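You operate a simulated robot arm through the tools that you are given. There is no shell and no other tool.

Carry out the task below with a simulated robot arm. There is one attempt and no reset: what you move stays moved.

JOB
Shut the winder down: power off, bobbin into the green bobbin tray, thread free, cone on the rack, dial SLOW.
Fine: power off before the bobbin, thread free before the cone.

It is judged by the outcome, as a careful person would: the job done as asked, and still so three seconds after it is handed in. It fails if anything else is knocked over, pushed out of place, dropped, spilled or broken.

ROBOT AND FRAMES
A 6-joint arm with a fingered hand, fixed in place. Base frame: the origin is on the floor under the middle of its stand, x ahead of it, y to its left, z up; the work surface is at about z = 78. Readings come in cm, degrees, newtons and seconds.
With the tool pointing down near the work surface it reaches from about 18 to 88 cm from the base axis. Its first joint turns from -166.0 to 166.0 degrees. Payload 5 kg.
The tool frame sits at the grasp point between the pads (the TCP): z along the fingers, y along the line on which they close. The tips reach 3.6 cm beyond it. The gripper opens to 12 cm; its body begins 4.2 cm behind the TCP. The gripper is a hand of 4 fingers: y runs from the thumb to the fingers, the wrist lies at [-1.9, -12.3, -21.1] in the tool frame, and closing takes about 1.5 s.
Orientation is that of the tool frame in the base frame, as a unit quaternion [x, y, z, w]. With the fingers straight down and the wrist toward the robot, the tool's x, y and z point along [0, 1, 0], [1, 0, 0] and [0, 0, -1] of the base frame.

CONTROLS
- The arm moves only by the tool play_rows. Its argument "rows" is a list of rows, each an object of numbers (a shift or turn left out is 0, a gripper value left out holds the last): "wx", "wy", "wz": the turn, a rotation vector about the tool's x, y, z in units of 90 degrees (1.0 is 90 degrees); "tx", "ty", "tz": the shift along the tool's x, y, z in units of 400 mm (1.0 is 400 mm); "hand": the gripper command, from -1 (shut) to 1 (fully open), values between in proportion. In form: [{"wx": .., "wy": .., "wz": .., "tx": .., "ty": .., "tz": .., "hand": ..}, ...]. A call has 1 to 20 rows; each row is the pose to reach, as a shift and turn from the pose commanded when the call began, along the tool's axes at that moment. A call with a number of a shift or a turn outside -1 to 1 is refused whole. Each row takes 0.2 s and may step no farther than 5 cm and 8.6 degrees from the row before; otherwise, or with a gripper value out of range, the whole call is refused. A pose out of reach is approached as far as the arm can. The call stops where the force on the tool passes 40 N (or 10 N more than at its start, if that is more) or the arm is blocked; 0.2 s more then pass. The fingers move at their own pace (about 4.5 cm/s each) and stop on an object; they squeeze with about 29 N. The grip force told is the motor's: it shows also when the fingers shut on nothing. Time passes only in rows, and 0.2 s behind the last, so rows that repeat a pose let the fingers close. The reply holds the time, the measured pose of the TCP, the force on the tool along the base axes, the opening and the grip force, in the units named above and with some noise, with the torque about the TCP (base axes, N m) and any sound that the robot's microphone picked up.
- Cameras (640 x 400 px; columns grow to the right, rows downward): "scene" is fixed at [39.39, -49.3, 155.85]; the picture's right is [0.91, -0.41, 0.00], its down [-0.26, -0.58, -0.78] and it looks along [0.32, 0.71, -0.63] (base axes); focal length 359 px, centre (320, 200). "wrist" rides on the gripper at [7.3, -10.1, -14.2] in the tool frame; the picture's right is [-0.79, 0.29, -0.54], its down [-0.56, -0.70, 0.44] and it looks along [-0.25, 0.65, 0.71] (tool axes); focal length 280 px, centre (320, 200).
- camera(camera): a new picture of that camera. The clock stands still meanwhile.
- raise_lower(by): slides the trunk up (or, below 0, down) by that many cm; the arm rides with it, the base frame stays. It gives what a move gives, with no picture.
- set_grasp(shape): the hand has 4 fingers and takes this shape, open, in about a second: jaw (thumb against the fingers, like two jaws); tri (thumb and two fingers); tip (a fingertip pinch); poke (one finger out to press); point (the index stretched); flat (the hand flat); cup (the hand cupped); fist (a fist). The gripper value then closes the fingers along that shape, each until it touches; the sizes above hold for jaw. It gives what a move gives, with no picture.
- pixel_to_xyz(camera, pixels): there is no depth. For up to 12 entries [column, row, z] of the newest picture of that camera ("zoom" is the newest enlarged one), the place [x, y] in the base frame at which the ray of that pixel passes the height z, good to about 0.2 cm, but the place of the scene camera against the robot may be out by one fixed shift of up to 1.8 cm in any direction. The clock stands still meanwhile.
- close_up(camera, box): a new picture of the part [left, top, right, bottom] of that camera's present view, enlarged. The clock stands still meanwhile.
- hand_in(): hands the job in; it is judged then, once.

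Leave the gripper open and the arm clear of the work at the hand-in unless told otherwise.

The tools are called after "Call:" as a command line: name --argument value ..., lists and objects as JSON in quotes. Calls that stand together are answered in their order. play_rows: Moves the arm, as the interface text tells. Its arguments: {"type":"object","properties":{"rows":{"type":"array","items":{"type":"object","properties":{"wx":{"type":"number"},"wy":{"type":"number"},"wz":{"type":"number"},"tx":{"type":"number"},"ty":{"type":"number"},"tz":{"type":"number"},"hand":{"type":"number"}}}}},"required":["rows"]} The other tools are called the same way: raise_lower (by) moves the trunk up or down; set_grasp (shape) gives the hand a shape; camera (camera) takes a picture; pixel_to_xyz (camera, pixels) gives the place at which the rays of pixels pass given heights; close_up (camera, box) takes an enlarged picture of a part of a camera's view; hand_in () hands the job in.

At the start:

```text
time_s: 0.0
ee_pos: [61.75, 36.08, 113.83]
orientation: [0.707, 0.707, 0.001, -0.001]
wrist_force: [-0.4, 1.1, 0.1]
wrist_torque: [-0.02, -0.01, 0.02]
width: 11.95
gripper_force: 0.0
shape: jaw
trunk travel left (down, up): [-62.5, 21.5]
```

scene: 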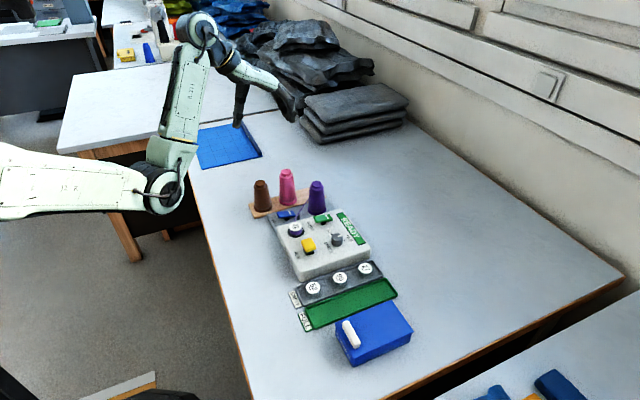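
wrist: 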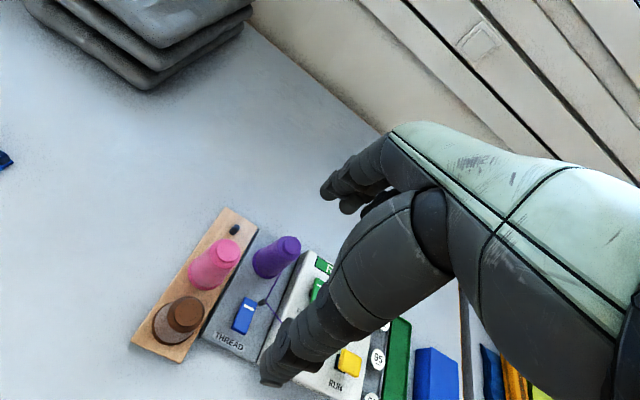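

I see the winder in the middle of the scene picture (around 320,240), with cones, a rack, and trays. I'll take enlarged pictures first to read the labels.

Call:
close_up --camera "scene" --box '[240, 160, 400, 260]'

Call:
close_up --camera "scene" --box '[270, 250, 430, 370]'

Call:
close_up --camera "wrist" --box '[120, 190, 440, 400]'

```text
4.00 times, centred on (320, 210) of scene
```

zoom: 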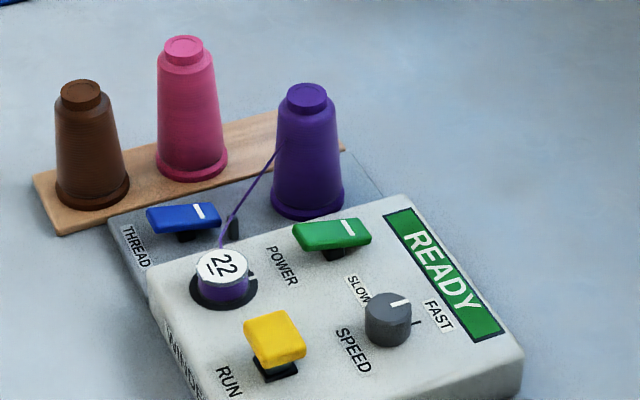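

```text
3.33 times, centred on (350, 310) of scene
```

zoom: 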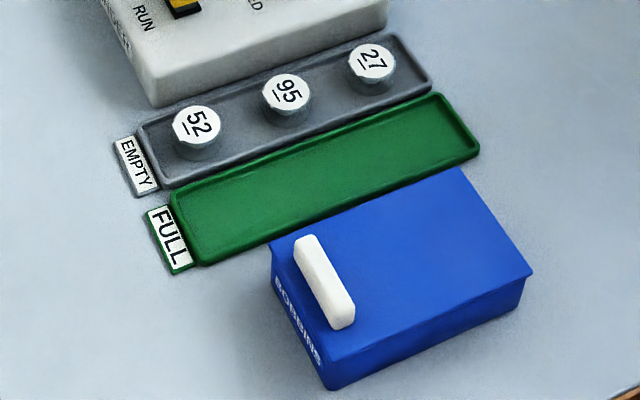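

```text
1.90 times, centred on (280, 295) of wrist
```

zoom: 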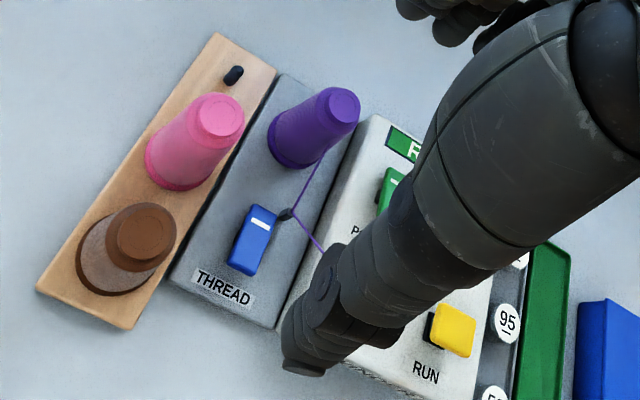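

The empty peg is at the far end of the rack, the purple cone sits on the THREAD plate, and the thread runs to bobbin 22. Next I'll measure positions in the scene view with some assumed heights.

Call:
close_up --camera "scene" --box '[240, 160, 400, 260]'

Call:
pixel_to_xyz --camera "scene" --pixels '[[252, 218, 78], [316, 213, 78], [331, 337, 84], [297, 280, 78], [306, 330, 78], [397, 295, 78], [316, 183, 90], [295, 227, 86], [319, 218, 86], [308, 245, 86], [338, 238, 86], [340, 279, 80]]'

Call:
pixel_to_xyz --camera "wrist" --pixels '[[132, 343, 78], [180, 355, 78], [225, 208, 78], [235, 230, 82], [290, 243, 92], [243, 316, 82], [264, 301, 82], [260, 358, 78], [348, 362, 88], [376, 359, 80], [230, 245, 92], [187, 313, 92]]'

```text
4.00 times, centred on (320, 210) of scene
```

zoom: 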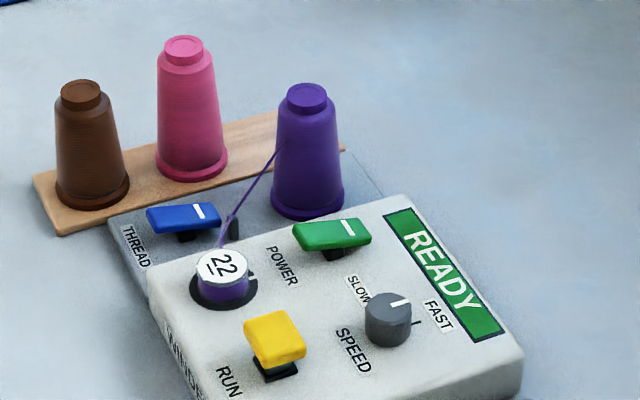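

```text
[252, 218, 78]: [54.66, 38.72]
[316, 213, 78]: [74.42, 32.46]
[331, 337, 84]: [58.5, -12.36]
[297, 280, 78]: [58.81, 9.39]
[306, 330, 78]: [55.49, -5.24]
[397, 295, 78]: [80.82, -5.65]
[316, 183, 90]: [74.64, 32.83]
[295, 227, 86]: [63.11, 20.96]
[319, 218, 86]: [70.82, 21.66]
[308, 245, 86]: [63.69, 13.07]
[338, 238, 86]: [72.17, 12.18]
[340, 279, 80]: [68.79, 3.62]
```

```text
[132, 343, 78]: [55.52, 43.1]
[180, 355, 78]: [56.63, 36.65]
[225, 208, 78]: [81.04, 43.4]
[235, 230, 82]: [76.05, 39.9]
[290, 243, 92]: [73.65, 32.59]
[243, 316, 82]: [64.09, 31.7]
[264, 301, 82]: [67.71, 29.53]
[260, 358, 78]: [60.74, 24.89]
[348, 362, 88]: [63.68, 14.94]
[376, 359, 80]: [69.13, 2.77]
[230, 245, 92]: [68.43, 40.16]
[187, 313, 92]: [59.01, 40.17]
```

The equipment lines up with the base x axis: rack along y≈40, winder y≈8–25, trays y≈-5–5. The hand blocks part of the wrist view, so I'll move 20 cm to -y at this height to see the winder better.

Call:
play_rows --rows '[{"tx": -0.1}, {"tx": -0.2}, {"tx": -0.3}, {"tx": -0.4}, {"tx": -0.5}, {"tx": -0.5}]'

Call:
camera --camera "wrist"

Call:
close_up --camera "wrist" --box '[60, 100, 360, 300]'

```text
time_s: 1.4
ee_pos: [64.23, 16.68, 110.4]
orientation: [0.707, 0.707, 0.001, 0.0]
wrist_force: [0.5, 0.5, 0.4]
wrist_torque: [-0.01, -0.02, 0.03]
width: 11.95
gripper_force: 0.0
shape: jaw
out of reach, approached as far as the arm can: row 1, 2, 3, 4, 5, 6
trunk travel left (down, up): [-62.5, 21.5]
```

```text
taken
```

wrist: 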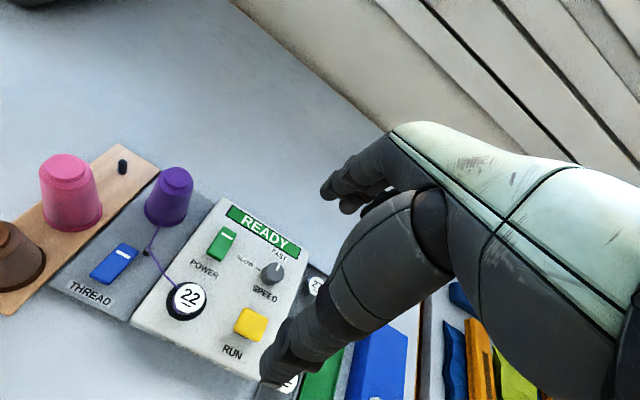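

```text
2.00 times, centred on (210, 200) of wrist
```

zoom: 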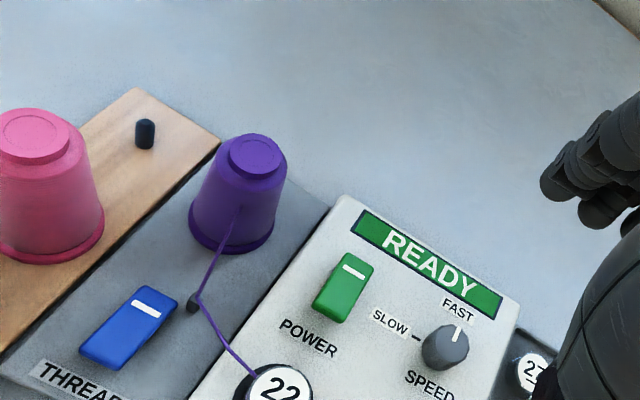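

The arm stopped a little off the commanded pose (out of reach at this height). I'll look at the scene picture to see the arm.

Call:
camera --camera "scene"

Call:
pixel_to_xyz --camera "wrist" --pixels '[[132, 320, 78], [228, 197, 82], [315, 270, 82], [258, 379, 82], [222, 241, 84], [272, 270, 84], [250, 322, 84], [190, 295, 84], [114, 262, 80], [122, 167, 81], [175, 178, 90], [120, 146, 78]]'

```text
taken
```

scene: 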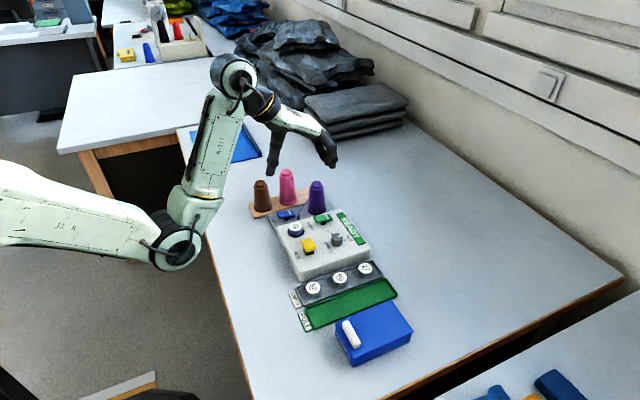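

```text
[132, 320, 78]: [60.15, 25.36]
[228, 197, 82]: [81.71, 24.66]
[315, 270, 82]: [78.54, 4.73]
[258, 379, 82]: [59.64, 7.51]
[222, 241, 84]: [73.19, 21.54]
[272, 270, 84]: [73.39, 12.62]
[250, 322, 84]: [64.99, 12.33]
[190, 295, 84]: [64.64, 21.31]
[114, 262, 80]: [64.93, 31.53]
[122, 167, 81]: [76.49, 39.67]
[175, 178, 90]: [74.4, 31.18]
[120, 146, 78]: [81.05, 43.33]
```

Now I'll zoom on the controls from this wrist view to learn what kind of switches they are.

Call:
close_up --camera "wrist" --box '[190, 205, 310, 280]'

Call:
close_up --camera "wrist" --box '[80, 225, 220, 325]'

Call:
close_up --camera "wrist" --box '[160, 280, 280, 380]'

Call:
close_up --camera "scene" --box '[270, 200, 370, 260]'

```text
5.33 times, centred on (250, 242) of wrist
```

zoom: 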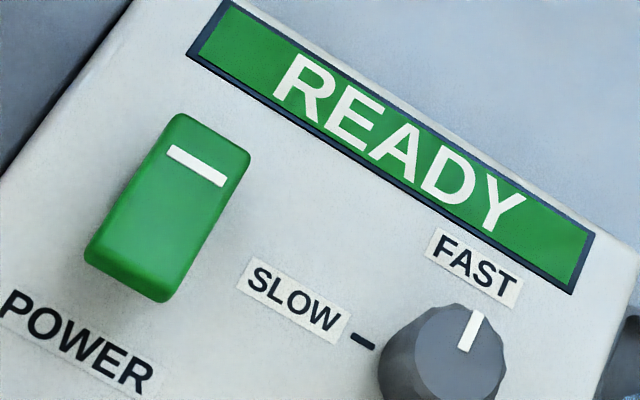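

```text
4.00 times, centred on (150, 275) of wrist
```

zoom: 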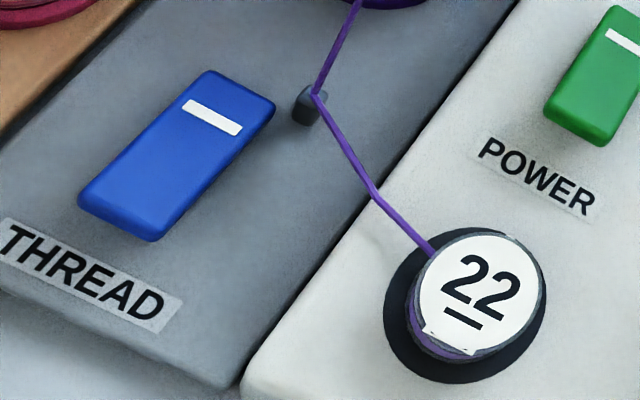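

```text
4.00 times, centred on (220, 330) of wrist
```

zoom: 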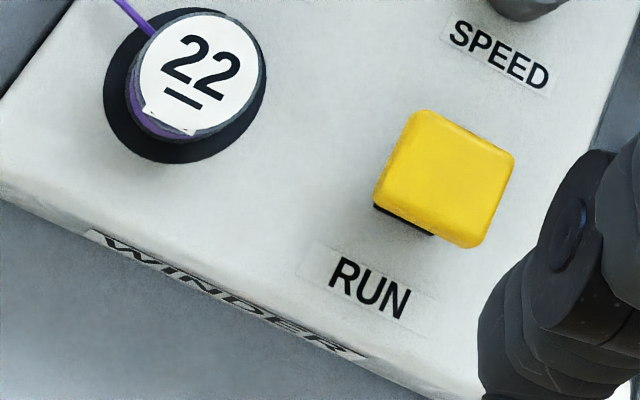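

```text
6.40 times, centred on (320, 230) of scene
```

zoom: 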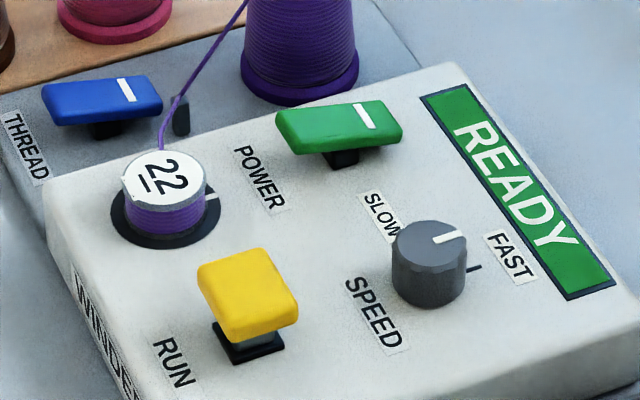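

Both rockers (green POWER, blue THREAD) appear tilted with their white-line (+x) end down. The dial points to FAST (+x), with SLOW's tick on the +y side. I'll go lower and a bit to -y for a second, closer view.

Call:
play_rows --rows '[{"tz": 0.1, "tx": -0.05}, {"tz": 0.2, "tx": -0.1}, {"tz": 0.3, "tx": -0.15}, {"tz": 0.3, "tx": -0.15}]'

Call:
camera --camera "wrist"

Call:
camera --camera "scene"

```text
time_s: 2.4
ee_pos: [64.67, 10.54, 98.6]
orientation: [0.707, 0.708, 0.001, -0.001]
wrist_force: [0.0, -0.1, -0.4]
wrist_torque: [0.01, 0.01, -0.01]
width: 11.97
gripper_force: 0.0
shape: jaw
trunk travel left (down, up): [-62.5, 21.5]
```

```text
taken
```

wrist: 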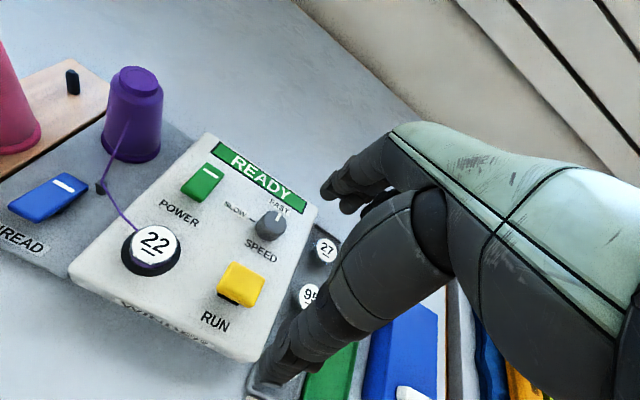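

```text
taken
```

scene: 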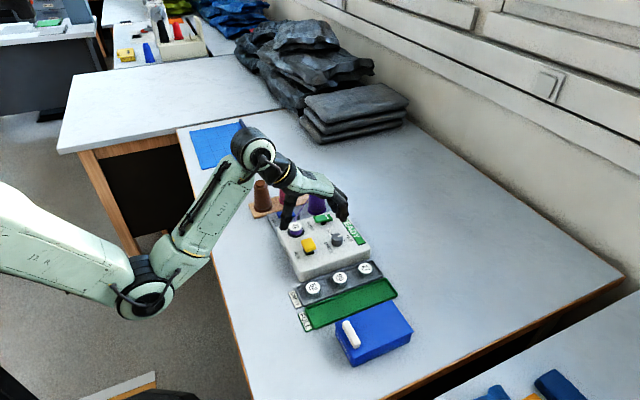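

At the lower height the pose is reached. The elbow sits low near the table edge, so I'll raise the trunk 12 cm for margin before working down at the winder.

Call:
raise_lower --by 12

Call:
camera --camera "scene"

```text
time_s: 3.9
ee_pos: [64.62, 10.58, 110.52]
orientation: [0.708, 0.707, 0.0, -0.002]
wrist_force: [0.0, -0.2, 0.2]
wrist_torque: [-0.02, -0.03, 0.02]
width: 11.97
gripper_force: 0.0
shape: jaw
trunk travel left (down, up): [-74.5, 9.5]
```

```text
taken
```

scene: 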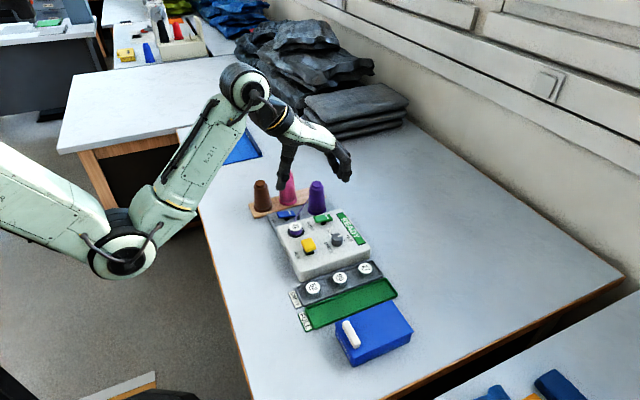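

Trunk is up 12 cm. Now I'll shape the hand to "poke" and see where the finger sits.

Call:
set_grasp --shape "poke"

Call:
camera --camera "wrist"

Call:
close_up --camera "scene" --box '[230, 80, 390, 210]'

```text
time_s: 4.8
ee_pos: [64.61, 10.49, 110.57]
orientation: [0.708, 0.707, 0.0, -0.001]
wrist_force: [0.0, 0.7, -0.6]
wrist_torque: [0.03, 0.02, 0.01]
width: 0.0
gripper_force: 0.0
shape: poke
trunk travel left (down, up): [-74.5, 9.5]
```

```text
taken
```

wrist: 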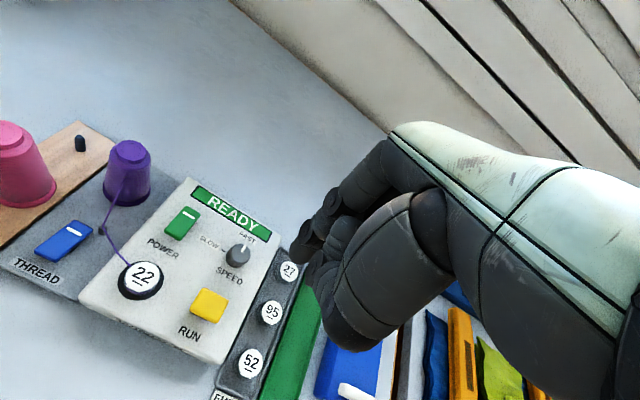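

```text
3.08 times, centred on (310, 145) of scene
```

zoom: 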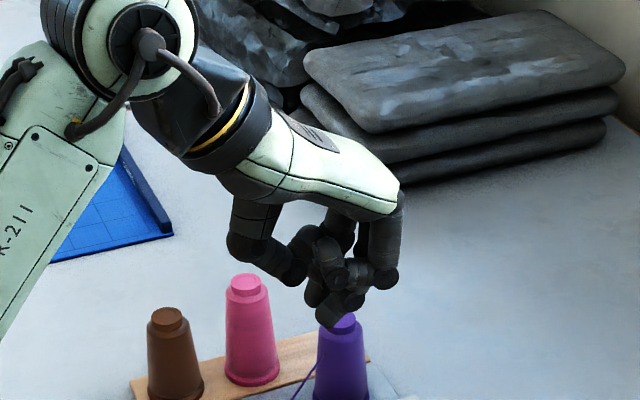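

The poking fingertip isn't obvious yet; I'll zoom into the hand in the wrist view.

Call:
close_up --camera "wrist" --box '[250, 130, 490, 360]'

Call:
close_up --camera "scene" --box '[280, 130, 340, 170]'

```text
1.74 times, centred on (370, 245) of wrist
```

zoom: 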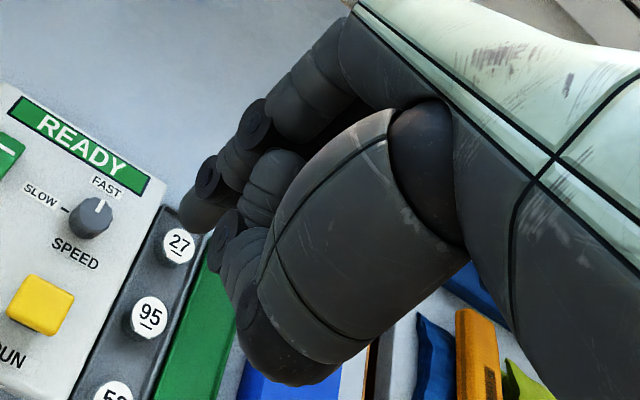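

```text
10.00 times, centred on (310, 150) of scene
```

zoom: 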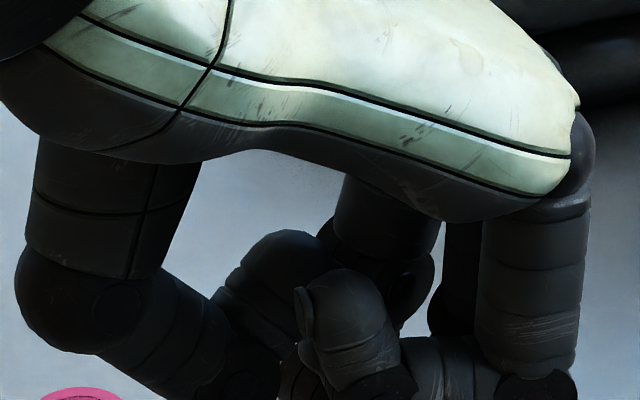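

In "poke" the index tip shows at about (295,254) in the wrist picture. I'll compare with the "point" shape, which may reach further.

Call:
set_grasp --shape "point"

Call:
camera --camera "wrist"

Call:
close_up --camera "scene" --box '[270, 110, 370, 200]'

```text
time_s: 5.7
ee_pos: [64.6, 10.31, 110.49]
orientation: [0.708, 0.706, 0.0, -0.001]
wrist_force: [0.8, -0.8, -0.2]
wrist_torque: [0.01, 0.01, -0.04]
width: 0.02
gripper_force: 0.0
shape: point
trunk travel left (down, up): [-74.5, 9.5]
```

```text
taken
```

wrist: 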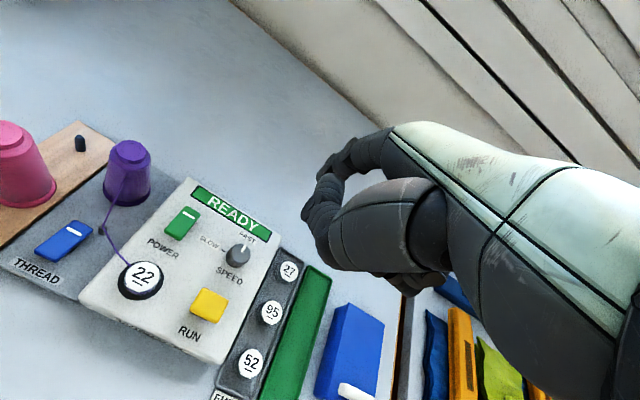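

```text
4.44 times, centred on (320, 155) of scene
```

zoom: 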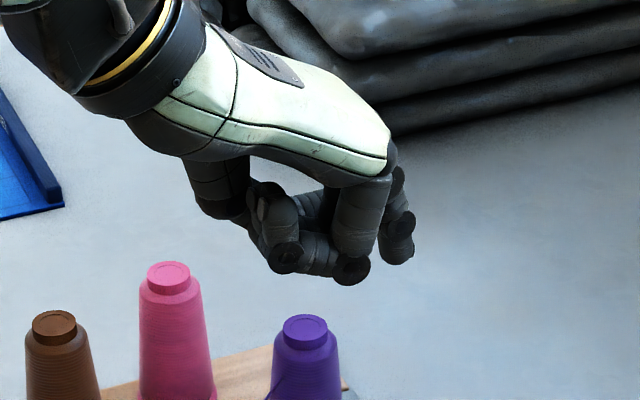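

"Point" curls oddly and isn't useful. I'll look at the "tip" and "tri" shapes too, as they may serve for the bobbin and dial.

Call:
set_grasp --shape "tip"

Call:
close_up --camera "wrist" --box '[200, 130, 520, 400]'

Call:
close_up --camera "scene" --box '[270, 110, 370, 200]'

Call:
set_grasp --shape "tri"

Call:
close_up --camera "wrist" --box '[200, 130, 520, 400]'

Call:
close_up --camera "scene" --box '[270, 110, 370, 200]'

```text
time_s: 6.6
ee_pos: [64.61, 10.43, 110.61]
orientation: [0.708, 0.706, 0.0, -0.002]
wrist_force: [0.1, 0.0, 0.3]
wrist_torque: [0.06, 0.01, -0.03]
width: 11.98
gripper_force: 0.1
shape: tip
trunk travel left (down, up): [-74.5, 9.5]
```

```text
1.48 times, centred on (360, 265) of wrist
```

zoom: 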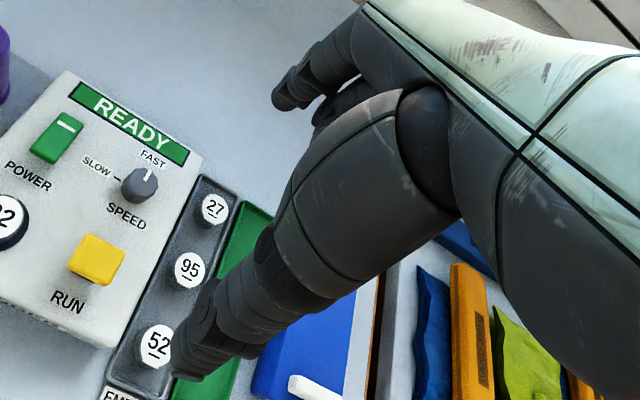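

```text
4.44 times, centred on (320, 155) of scene
```

zoom: 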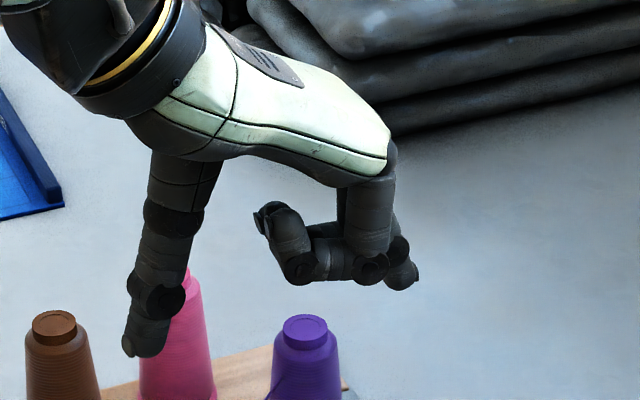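

```text
time_s: 7.5
ee_pos: [64.56, 10.49, 110.66]
orientation: [0.708, 0.706, 0.0, -0.002]
wrist_force: [-0.1, -0.2, -0.3]
wrist_torque: [-0.01, -0.02, -0.01]
width: 11.99
gripper_force: 0.2
shape: tri
trunk travel left (down, up): [-74.5, 9.5]
```

```text
1.48 times, centred on (360, 265) of wrist
```

zoom: 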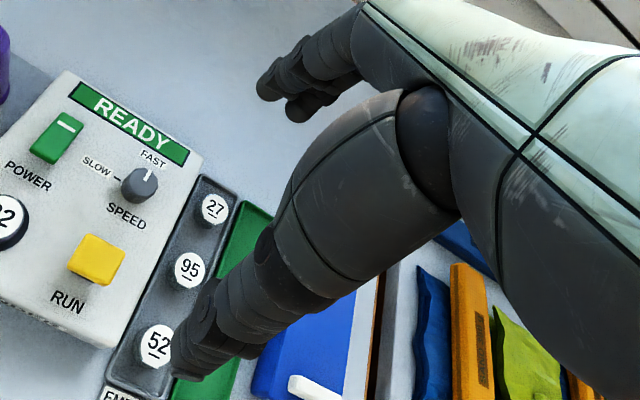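

```text
4.44 times, centred on (320, 155) of scene
```

zoom: 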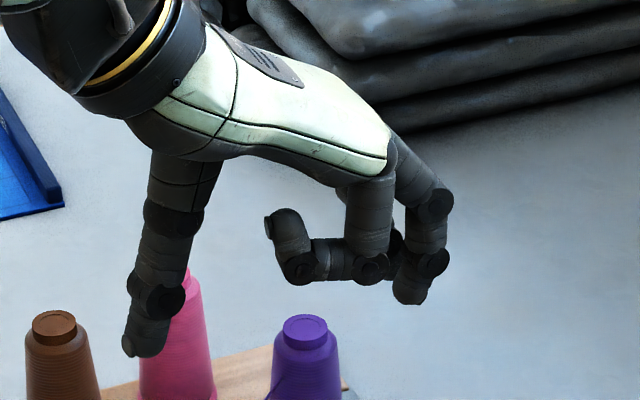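

In every shape the thumb is on the -x side and the fingers on +x. Now I'll measure features carefully: close-ups of the current wrist view first.

Call:
camera --camera "wrist"

Call:
close_up --camera "wrist" --box '[0, 110, 176, 220]'

Call:
close_up --camera "wrist" --box '[0, 200, 176, 310]'

Call:
close_up --camera "wrist" --box '[140, 175, 300, 275]'

Call:
close_up --camera "wrist" --box '[100, 240, 260, 340]'

Call:
close_up --camera "wrist" --box '[200, 240, 392, 400]'

```text
taken
```

wrist: 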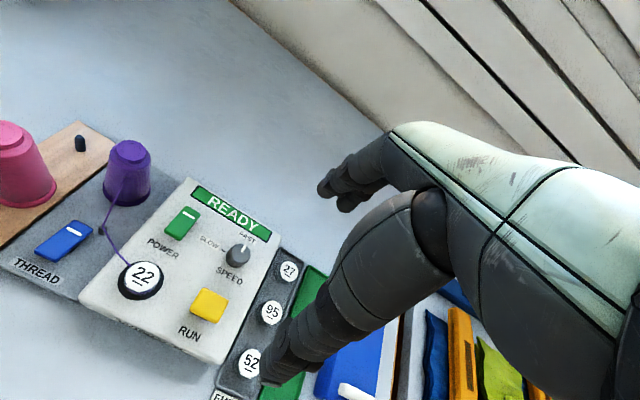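

```text
3.64 times, centred on (88, 165) of wrist
```

zoom: 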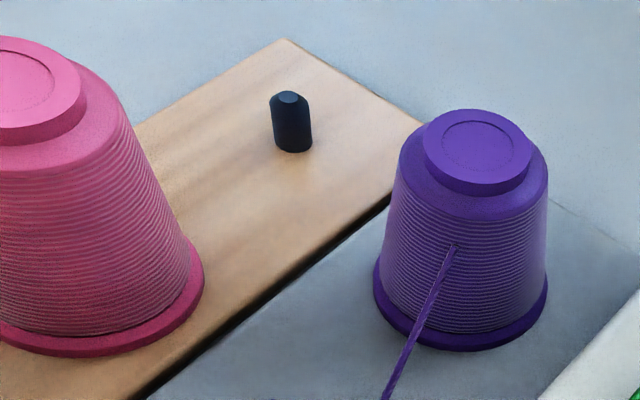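

```text
3.64 times, centred on (88, 255) of wrist
```

zoom: 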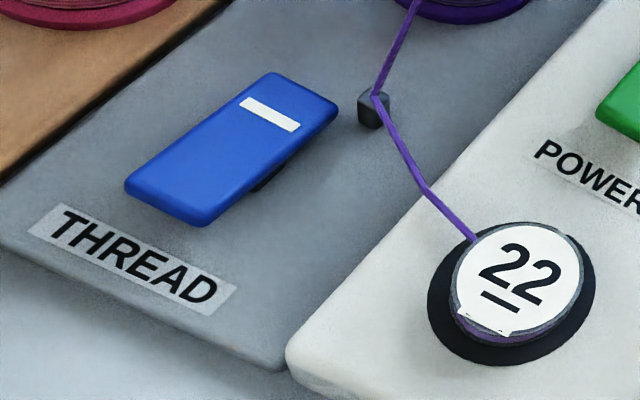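

```text
4.00 times, centred on (220, 225) of wrist
```

zoom: 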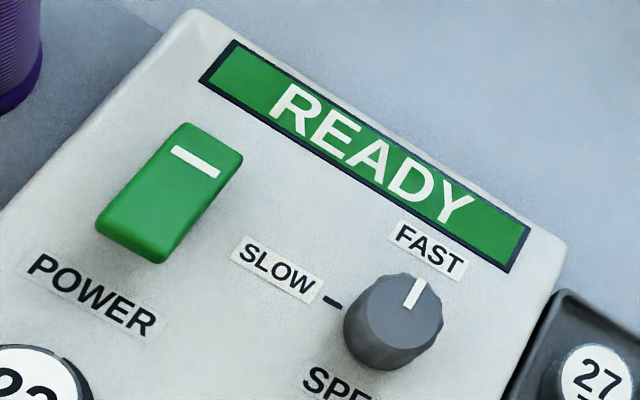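

```text
4.00 times, centred on (180, 290) of wrist
```

zoom: 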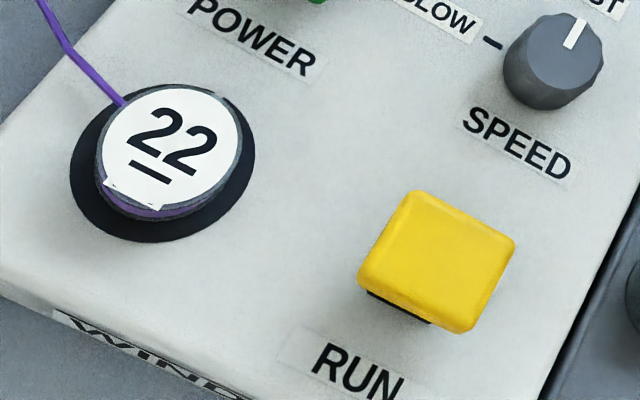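

```text
2.50 times, centred on (296, 320) of wrist
```

zoom: 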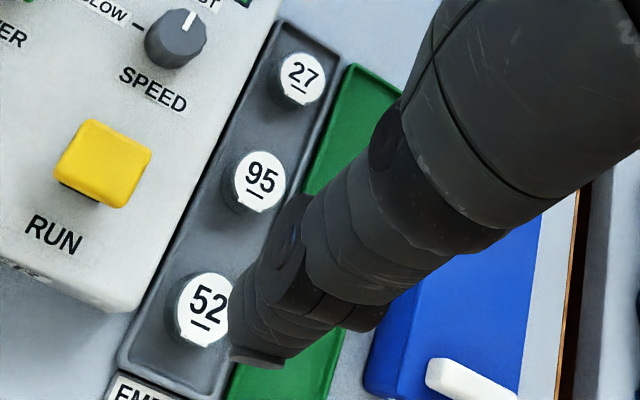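

I'll get the rays of the key features at two heights from this view.

Call:
pixel_to_xyz --camera "wrist" --pixels '[[79.5, 137, 80], [79.5, 137, 90], [133.6, 149.3, 85], [133.6, 149.3, 95], [126.7, 191.1, 80], [45.4, 255, 80], [45.4, 255, 90], [83.3, 224.2, 80], [83.3, 224.2, 90], [143, 277, 80], [143, 277, 90], [115.5, 143.6, 79]]'

Call:
pixel_to_xyz --camera "wrist" --pixels '[[193.5, 210, 80], [193.5, 210, 90], [172.8, 232.5, 80], [172.8, 232.5, 90], [240.5, 252, 80], [240.5, 252, 90], [186.3, 178, 80], [186.3, 178, 90], [282, 236.3, 80], [282, 236.3, 90], [209.3, 304.5, 80], [209.3, 304.5, 90]]'

```text
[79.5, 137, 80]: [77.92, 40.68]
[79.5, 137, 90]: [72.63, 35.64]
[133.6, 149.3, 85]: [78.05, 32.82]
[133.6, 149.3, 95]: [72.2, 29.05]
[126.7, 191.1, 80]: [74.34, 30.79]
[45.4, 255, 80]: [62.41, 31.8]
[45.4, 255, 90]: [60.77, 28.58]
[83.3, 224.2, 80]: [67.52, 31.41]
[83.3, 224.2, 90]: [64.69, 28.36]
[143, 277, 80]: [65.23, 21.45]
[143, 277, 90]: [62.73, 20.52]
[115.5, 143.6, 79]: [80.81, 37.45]
```

```text
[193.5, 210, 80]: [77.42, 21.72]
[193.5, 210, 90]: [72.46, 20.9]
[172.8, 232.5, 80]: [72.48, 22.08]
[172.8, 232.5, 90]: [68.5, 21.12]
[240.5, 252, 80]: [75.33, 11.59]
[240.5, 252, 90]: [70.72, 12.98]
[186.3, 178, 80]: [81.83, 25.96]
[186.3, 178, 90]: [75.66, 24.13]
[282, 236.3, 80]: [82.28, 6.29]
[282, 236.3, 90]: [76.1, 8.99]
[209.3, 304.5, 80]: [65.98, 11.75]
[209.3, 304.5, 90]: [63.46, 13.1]
```

Now a second view from a lower, further-back pose to triangulate heights.

Call:
play_rows --rows '[{"tz": 0.1, "ty": -0.05}, {"tz": 0.2, "ty": -0.1}, {"tz": 0.3, "ty": -0.15}, {"tz": 0.3, "ty": -0.15}]'

Call:
camera --camera "wrist"

Call:
close_up --camera "wrist" --box '[0, 0, 240, 150]'

Call:
close_up --camera "wrist" --box '[0, 100, 240, 250]'

Call:
close_up --camera "wrist" --box '[130, 100, 370, 250]'

```text
time_s: 8.5
ee_pos: [58.75, 10.65, 98.5]
orientation: [0.708, 0.707, 0.0, -0.001]
wrist_force: [-0.3, 0.2, -0.5]
wrist_torque: [-0.01, -0.03, 0.01]
width: 11.95
gripper_force: 0.0
shape: tri
trunk travel left (down, up): [-74.5, 9.5]
```

```text
taken
```

wrist: 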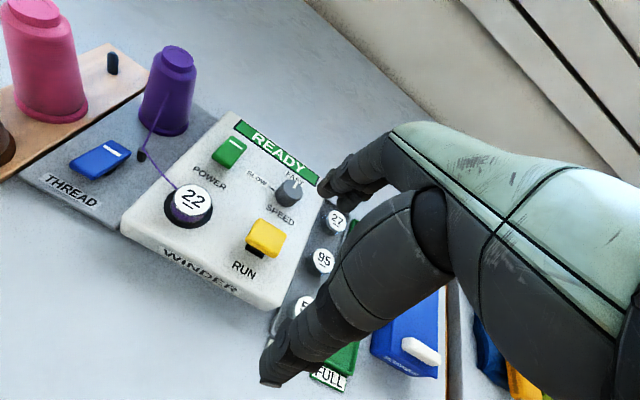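

```text
2.67 times, centred on (120, 75) of wrist
```

zoom: 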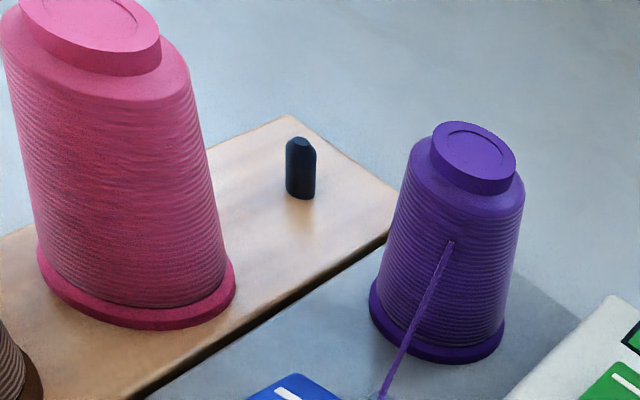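

```text
2.67 times, centred on (120, 175) of wrist
```

zoom: 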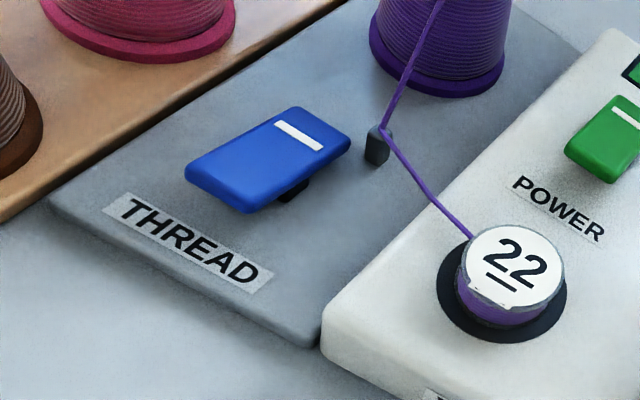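

```text
2.67 times, centred on (250, 175) of wrist
```

zoom: 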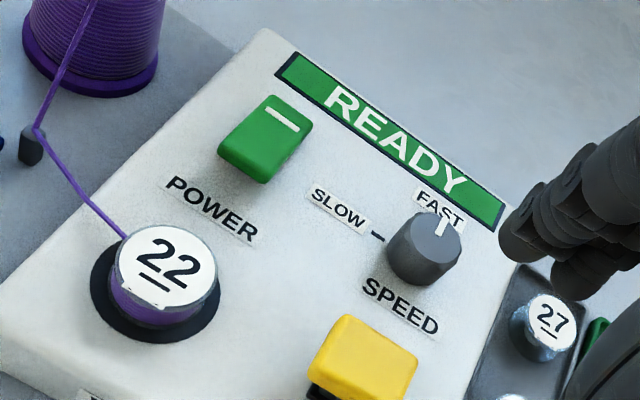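

Call:
pixel_to_xyz --camera "wrist" --pixels '[[112.5, 53.25, 80], [112.5, 53.25, 90], [180, 56.2, 85], [180, 56.2, 95], [80.25, 168.6, 80], [80.25, 168.6, 90], [121.1, 146.5, 80], [121.1, 146.5, 90], [192, 200.5, 80], [192, 200.5, 90], [335.5, 220, 80], [335.5, 220, 90]]'

Call:
pixel_to_xyz --camera "wrist" --pixels '[[239.9, 141.25, 80], [239.9, 141.25, 90], [221.5, 158.9, 80], [221.5, 158.9, 90], [291.25, 189.25, 80], [291.25, 189.25, 90], [229.4, 111.25, 80], [229.4, 111.25, 90], [268, 232, 80], [268, 232, 90]]'

```text
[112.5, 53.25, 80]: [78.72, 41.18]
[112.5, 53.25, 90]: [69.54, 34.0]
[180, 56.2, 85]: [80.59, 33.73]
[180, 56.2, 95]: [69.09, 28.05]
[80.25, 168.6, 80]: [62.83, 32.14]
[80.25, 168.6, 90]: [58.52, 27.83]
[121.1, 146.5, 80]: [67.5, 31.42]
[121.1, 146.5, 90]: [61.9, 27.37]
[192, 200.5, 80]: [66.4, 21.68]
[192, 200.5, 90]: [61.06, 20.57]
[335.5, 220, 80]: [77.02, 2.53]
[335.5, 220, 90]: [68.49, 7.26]
```

```text
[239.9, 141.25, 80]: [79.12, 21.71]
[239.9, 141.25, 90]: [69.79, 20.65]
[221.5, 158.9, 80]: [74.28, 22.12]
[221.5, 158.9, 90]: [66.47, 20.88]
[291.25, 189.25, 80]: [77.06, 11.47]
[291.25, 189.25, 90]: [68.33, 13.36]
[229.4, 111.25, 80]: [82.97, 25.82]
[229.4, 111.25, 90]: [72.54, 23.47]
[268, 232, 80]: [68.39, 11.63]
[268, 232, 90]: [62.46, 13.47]
```

Triangulated: peg top (76.8, 39.7, 82.1), cone top (75.4, 31.1, 89.5), blue rocker -x end (62.2, 31.3, 81.6, raised), green rocker -x end (70.6, 21.6, 84.7, raised), bobbin top (64.2, 21.1, 84.1), dial top (73.4, 12.2, 84.2). Next, "poke" shape and locating its fingertip in both cameras.

Call:
set_grasp --shape "poke"

Call:
close_up --camera "wrist" --box '[240, 170, 400, 270]'

Call:
close_up --camera "scene" --box '[230, 140, 390, 240]'

```text
time_s: 9.4
ee_pos: [58.8, 10.46, 98.6]
orientation: [0.708, 0.706, 0.0, -0.001]
wrist_force: [-0.8, 0.3, 0.5]
wrist_torque: [-0.03, 0.03, -0.02]
width: 0.0
gripper_force: 0.0
shape: poke
trunk travel left (down, up): [-74.5, 9.5]
```

```text
4.00 times, centred on (320, 220) of wrist
```

zoom: 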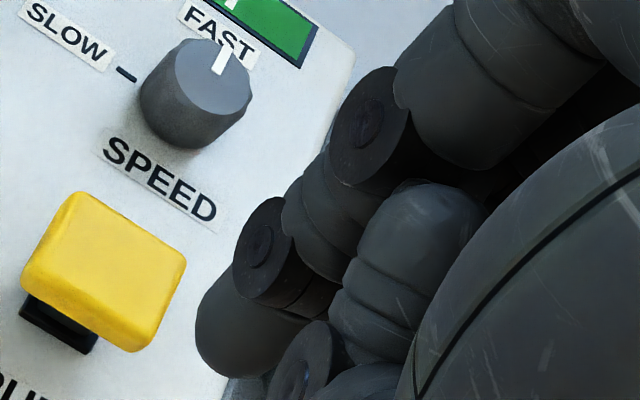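

```text
4.00 times, centred on (310, 190) of scene
```

zoom: 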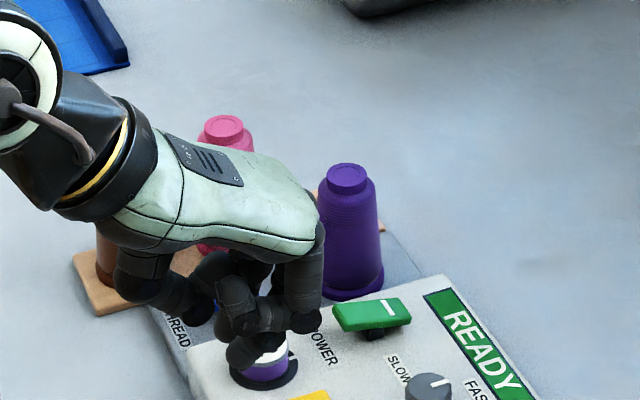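

Call:
camera --camera "wrist"

Call:
camera --camera "scene"

Call:
close_up --camera "scene" --box '[265, 195, 345, 245]'

Call:
pixel_to_xyz --camera "wrist" --pixels '[[297, 261, 90], [297, 261, 93], [297, 261, 95], [297, 261, 97]]'

Call:
pixel_to_xyz --camera "scene" --pixels '[[291, 230, 90], [291, 230, 93], [291, 230, 95], [291, 230, 97], [317, 183, 89.5], [312, 218.5, 84.7]]'

```text
taken
```

wrist: 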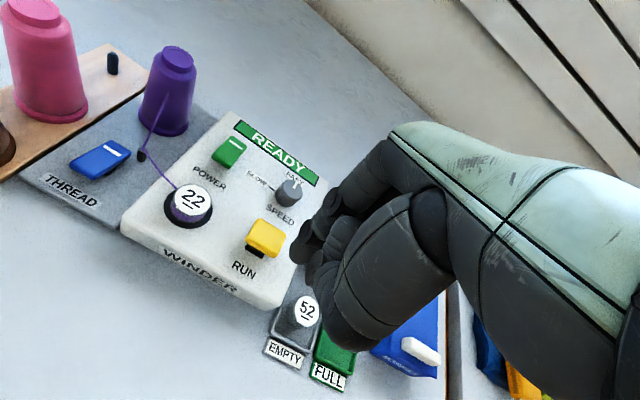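

```text
taken
```

scene: 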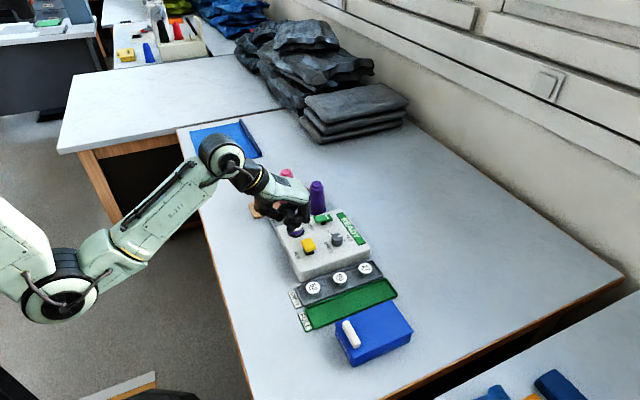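

```text
8.00 times, centred on (305, 220) of scene
```

zoom: 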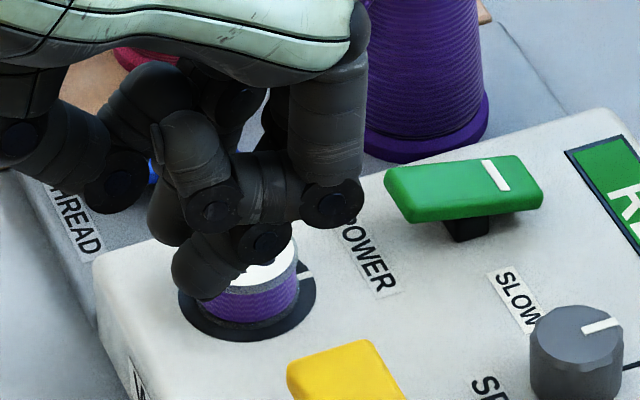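

```text
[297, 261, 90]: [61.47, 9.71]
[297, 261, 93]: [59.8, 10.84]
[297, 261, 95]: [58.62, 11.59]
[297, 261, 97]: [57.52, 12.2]
```

```text
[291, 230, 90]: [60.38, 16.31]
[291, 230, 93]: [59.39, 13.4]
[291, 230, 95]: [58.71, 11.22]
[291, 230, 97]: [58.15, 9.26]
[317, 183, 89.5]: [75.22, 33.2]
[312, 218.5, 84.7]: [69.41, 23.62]
```

The poke fingertip slants and sits near knuckles, which could block the rocker's rising end. I'll try the closed "tri" pinch as a pressing tool instead: set it and close it here in the air, then look.

Call:
set_grasp --shape "tri"

Call:
play_rows --rows '[{"tz": -0.05, "hand": -1}, {"tz": -0.1, "hand": -1}, {"tz": -0.1, "hand": -1}, {"tz": -0.1, "hand": -1}, {"tz": -0.1, "hand": -1}, {"tz": -0.1, "hand": -1}, {"tz": -0.1, "hand": -1}, {"tz": -0.1, "hand": -1}, {"tz": -0.1, "hand": -1}]'

Call:
close_up --camera "wrist" --box '[220, 130, 460, 280]'

Call:
close_up --camera "scene" --box '[260, 160, 356, 220]'

```text
time_s: 10.3
ee_pos: [58.7, 10.55, 98.59]
orientation: [0.708, 0.707, -0.001, -0.001]
wrist_force: [-0.3, -0.7, -0.4]
wrist_torque: [0.06, 0.01, 0.0]
width: 11.98
gripper_force: 0.1
shape: tri
trunk travel left (down, up): [-74.5, 9.5]
```

```text
time_s: 12.3
ee_pos: [58.55, 10.63, 102.56]
orientation: [0.707, 0.708, -0.001, -0.002]
wrist_force: [0.2, 0.5, 0.5]
wrist_torque: [-0.01, 0.02, -0.02]
width: 0.0
gripper_force: 29.0
shape: tri
trunk travel left (down, up): [-74.5, 9.5]
```

```text
2.67 times, centred on (340, 205) of wrist
```

zoom: 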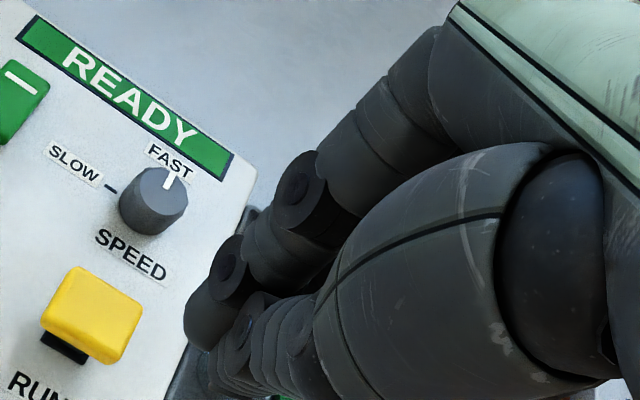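

```text
6.67 times, centred on (308, 190) of scene
```

zoom: 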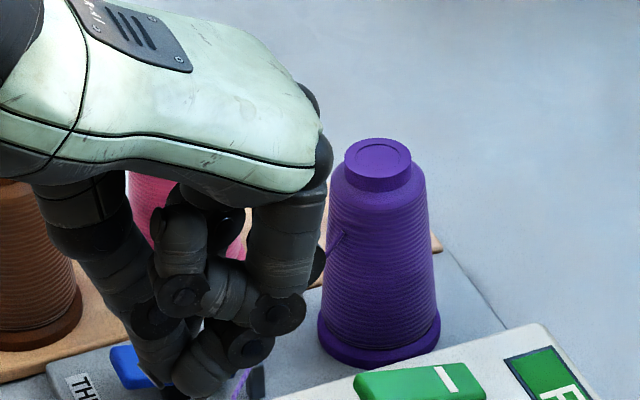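

Closed "tri" makes a compact tip right under the TCP (3.6 cm below). I'll move it above the raised -x end of the green POWER rocker at (71.0, 21.5), stopping with tips about 3 cm above it.

Call:
play_rows --rows '[{"ty": 0.08, "tx": 0.07}, {"ty": 0.16, "tx": 0.14}, {"ty": 0.24, "tx": 0.21}, {"ty": 0.311, "tx": 0.272}, {"ty": 0.311, "tx": 0.272, "tz": 0.1}, {"ty": 0.311, "tx": 0.272, "tz": 0.19}, {"ty": 0.311, "tx": 0.272, "tz": 0.277}, {"ty": 0.311, "tx": 0.272, "tz": 0.277}]'

Call:
close_up --camera "scene" --box '[260, 170, 380, 245]'

Call:
close_up --camera "wrist" --box '[200, 150, 440, 300]'

```text
time_s: 14.1
ee_pos: [70.85, 21.46, 91.72]
orientation: [0.708, 0.707, 0.001, 0.0]
wrist_force: [0.6, 0.6, -0.1]
wrist_torque: [0.02, -0.01, 0.06]
width: 0.0
gripper_force: 28.5
shape: tri
trunk travel left (down, up): [-74.5, 9.5]
```

```text
5.33 times, centred on (320, 208) of scene
```

zoom: 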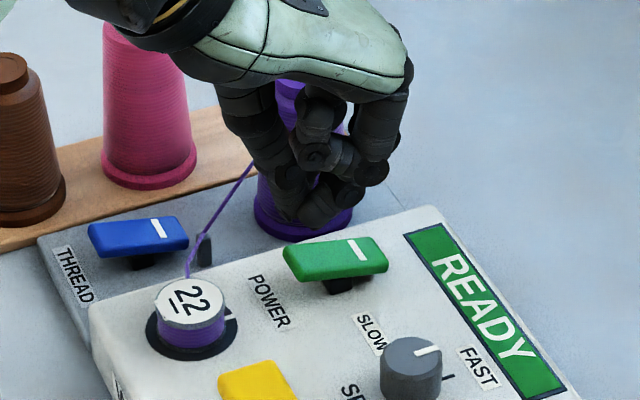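

```text
2.67 times, centred on (320, 225) of wrist
```

zoom: 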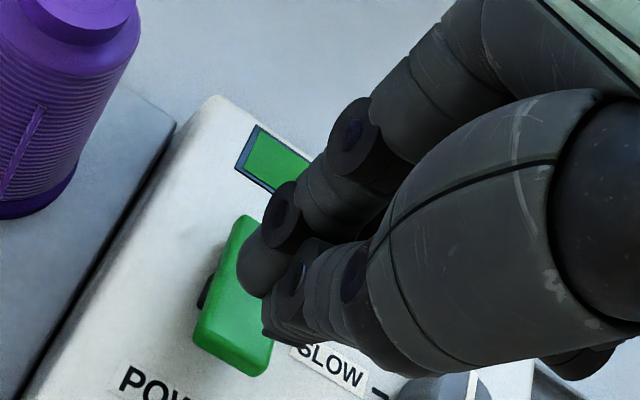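

The closed tip is above the -x part of the rocker (about 0.8 cm from its end). I'll press down slowly; the call halts by itself on high force.

Call:
play_rows --rows '[{"tz": 0.02}, {"tz": 0.04}, {"tz": 0.06}, {"tz": 0.07}, {"tz": 0.08}, {"tz": 0.085}, {"tz": 0.09}, {"tz": 0.095}, {"tz": 0.1}, {"tz": 0.105}, {"tz": 0.11}, {"tz": 0.115}]'

Call:
close_up --camera "scene" --box '[260, 170, 380, 245]'

Call:
close_up --camera "wrist" --box '[200, 150, 440, 300]'

```text
time_s: 16.6
ee_pos: [71.46, 21.58, 87.97]
orientation: [0.708, 0.707, 0.009, 0.003]
wrist_force: [-11.7, -3.9, 20.8]
wrist_torque: [-0.09, 0.37, 0.04]
width: 0.0
gripper_force: 29.1
shape: tri
trunk travel left (down, up): [-74.5, 9.5]
stopped in row 12: the force on the tool passed its limit at 41 N (the readings are from after the stop); the commanded pose is now the measured one
```

```text
5.33 times, centred on (320, 208) of scene
```

zoom: 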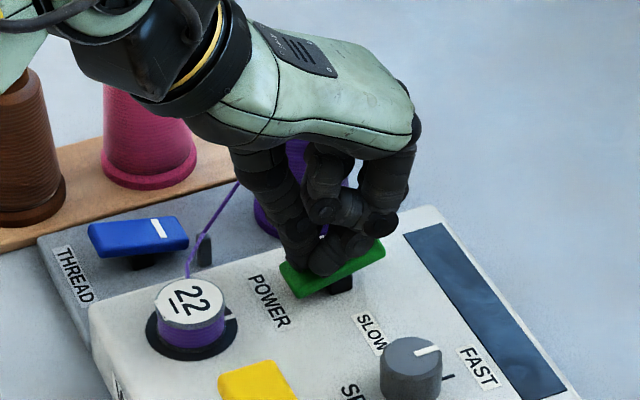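

```text
2.67 times, centred on (320, 225) of wrist
```

zoom: 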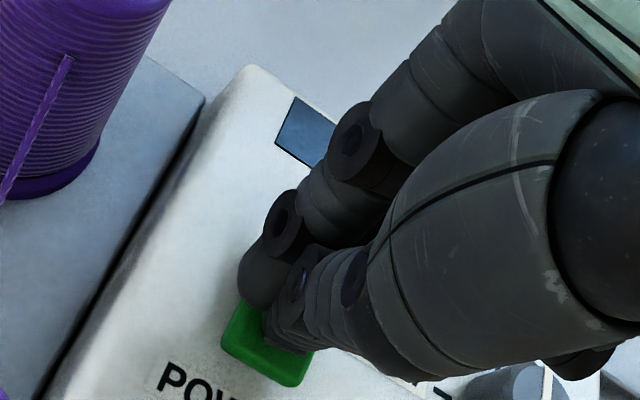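

The READY display went dark and the rocker flipped: power is off. I'll lift straight up and verify it stays.

Call:
play_rows --rows '[{"tz": -0.05}, {"tz": -0.15}, {"tz": -0.25}, {"tz": -0.35}, {"tz": -0.35}]'

Call:
close_up --camera "scene" --box '[250, 170, 390, 260]'

Call:
camera --camera "wrist"

```text
time_s: 17.8
ee_pos: [71.41, 21.2, 101.66]
orientation: [0.707, 0.707, 0.005, 0.002]
wrist_force: [0.8, -0.2, 0.1]
wrist_torque: [-0.02, -0.01, 0.0]
width: 0.0
gripper_force: 29.7
shape: tri
trunk travel left (down, up): [-74.5, 9.5]
```

```text
4.44 times, centred on (320, 215) of scene
```

zoom: 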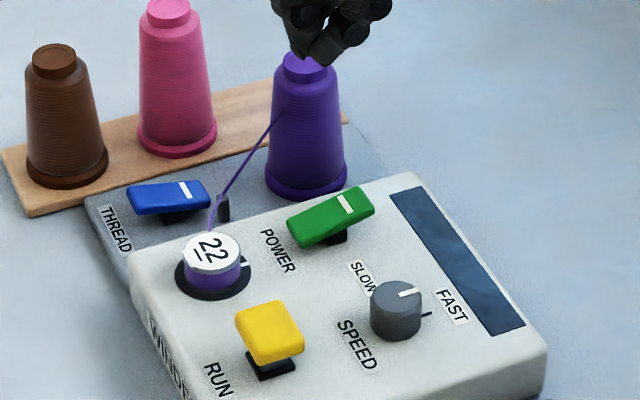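

```text
taken
```

wrist: 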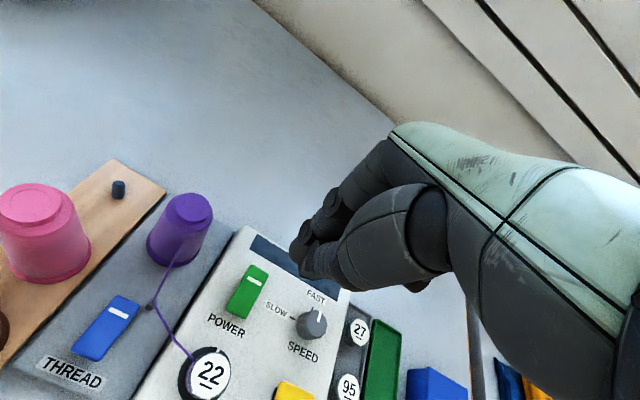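

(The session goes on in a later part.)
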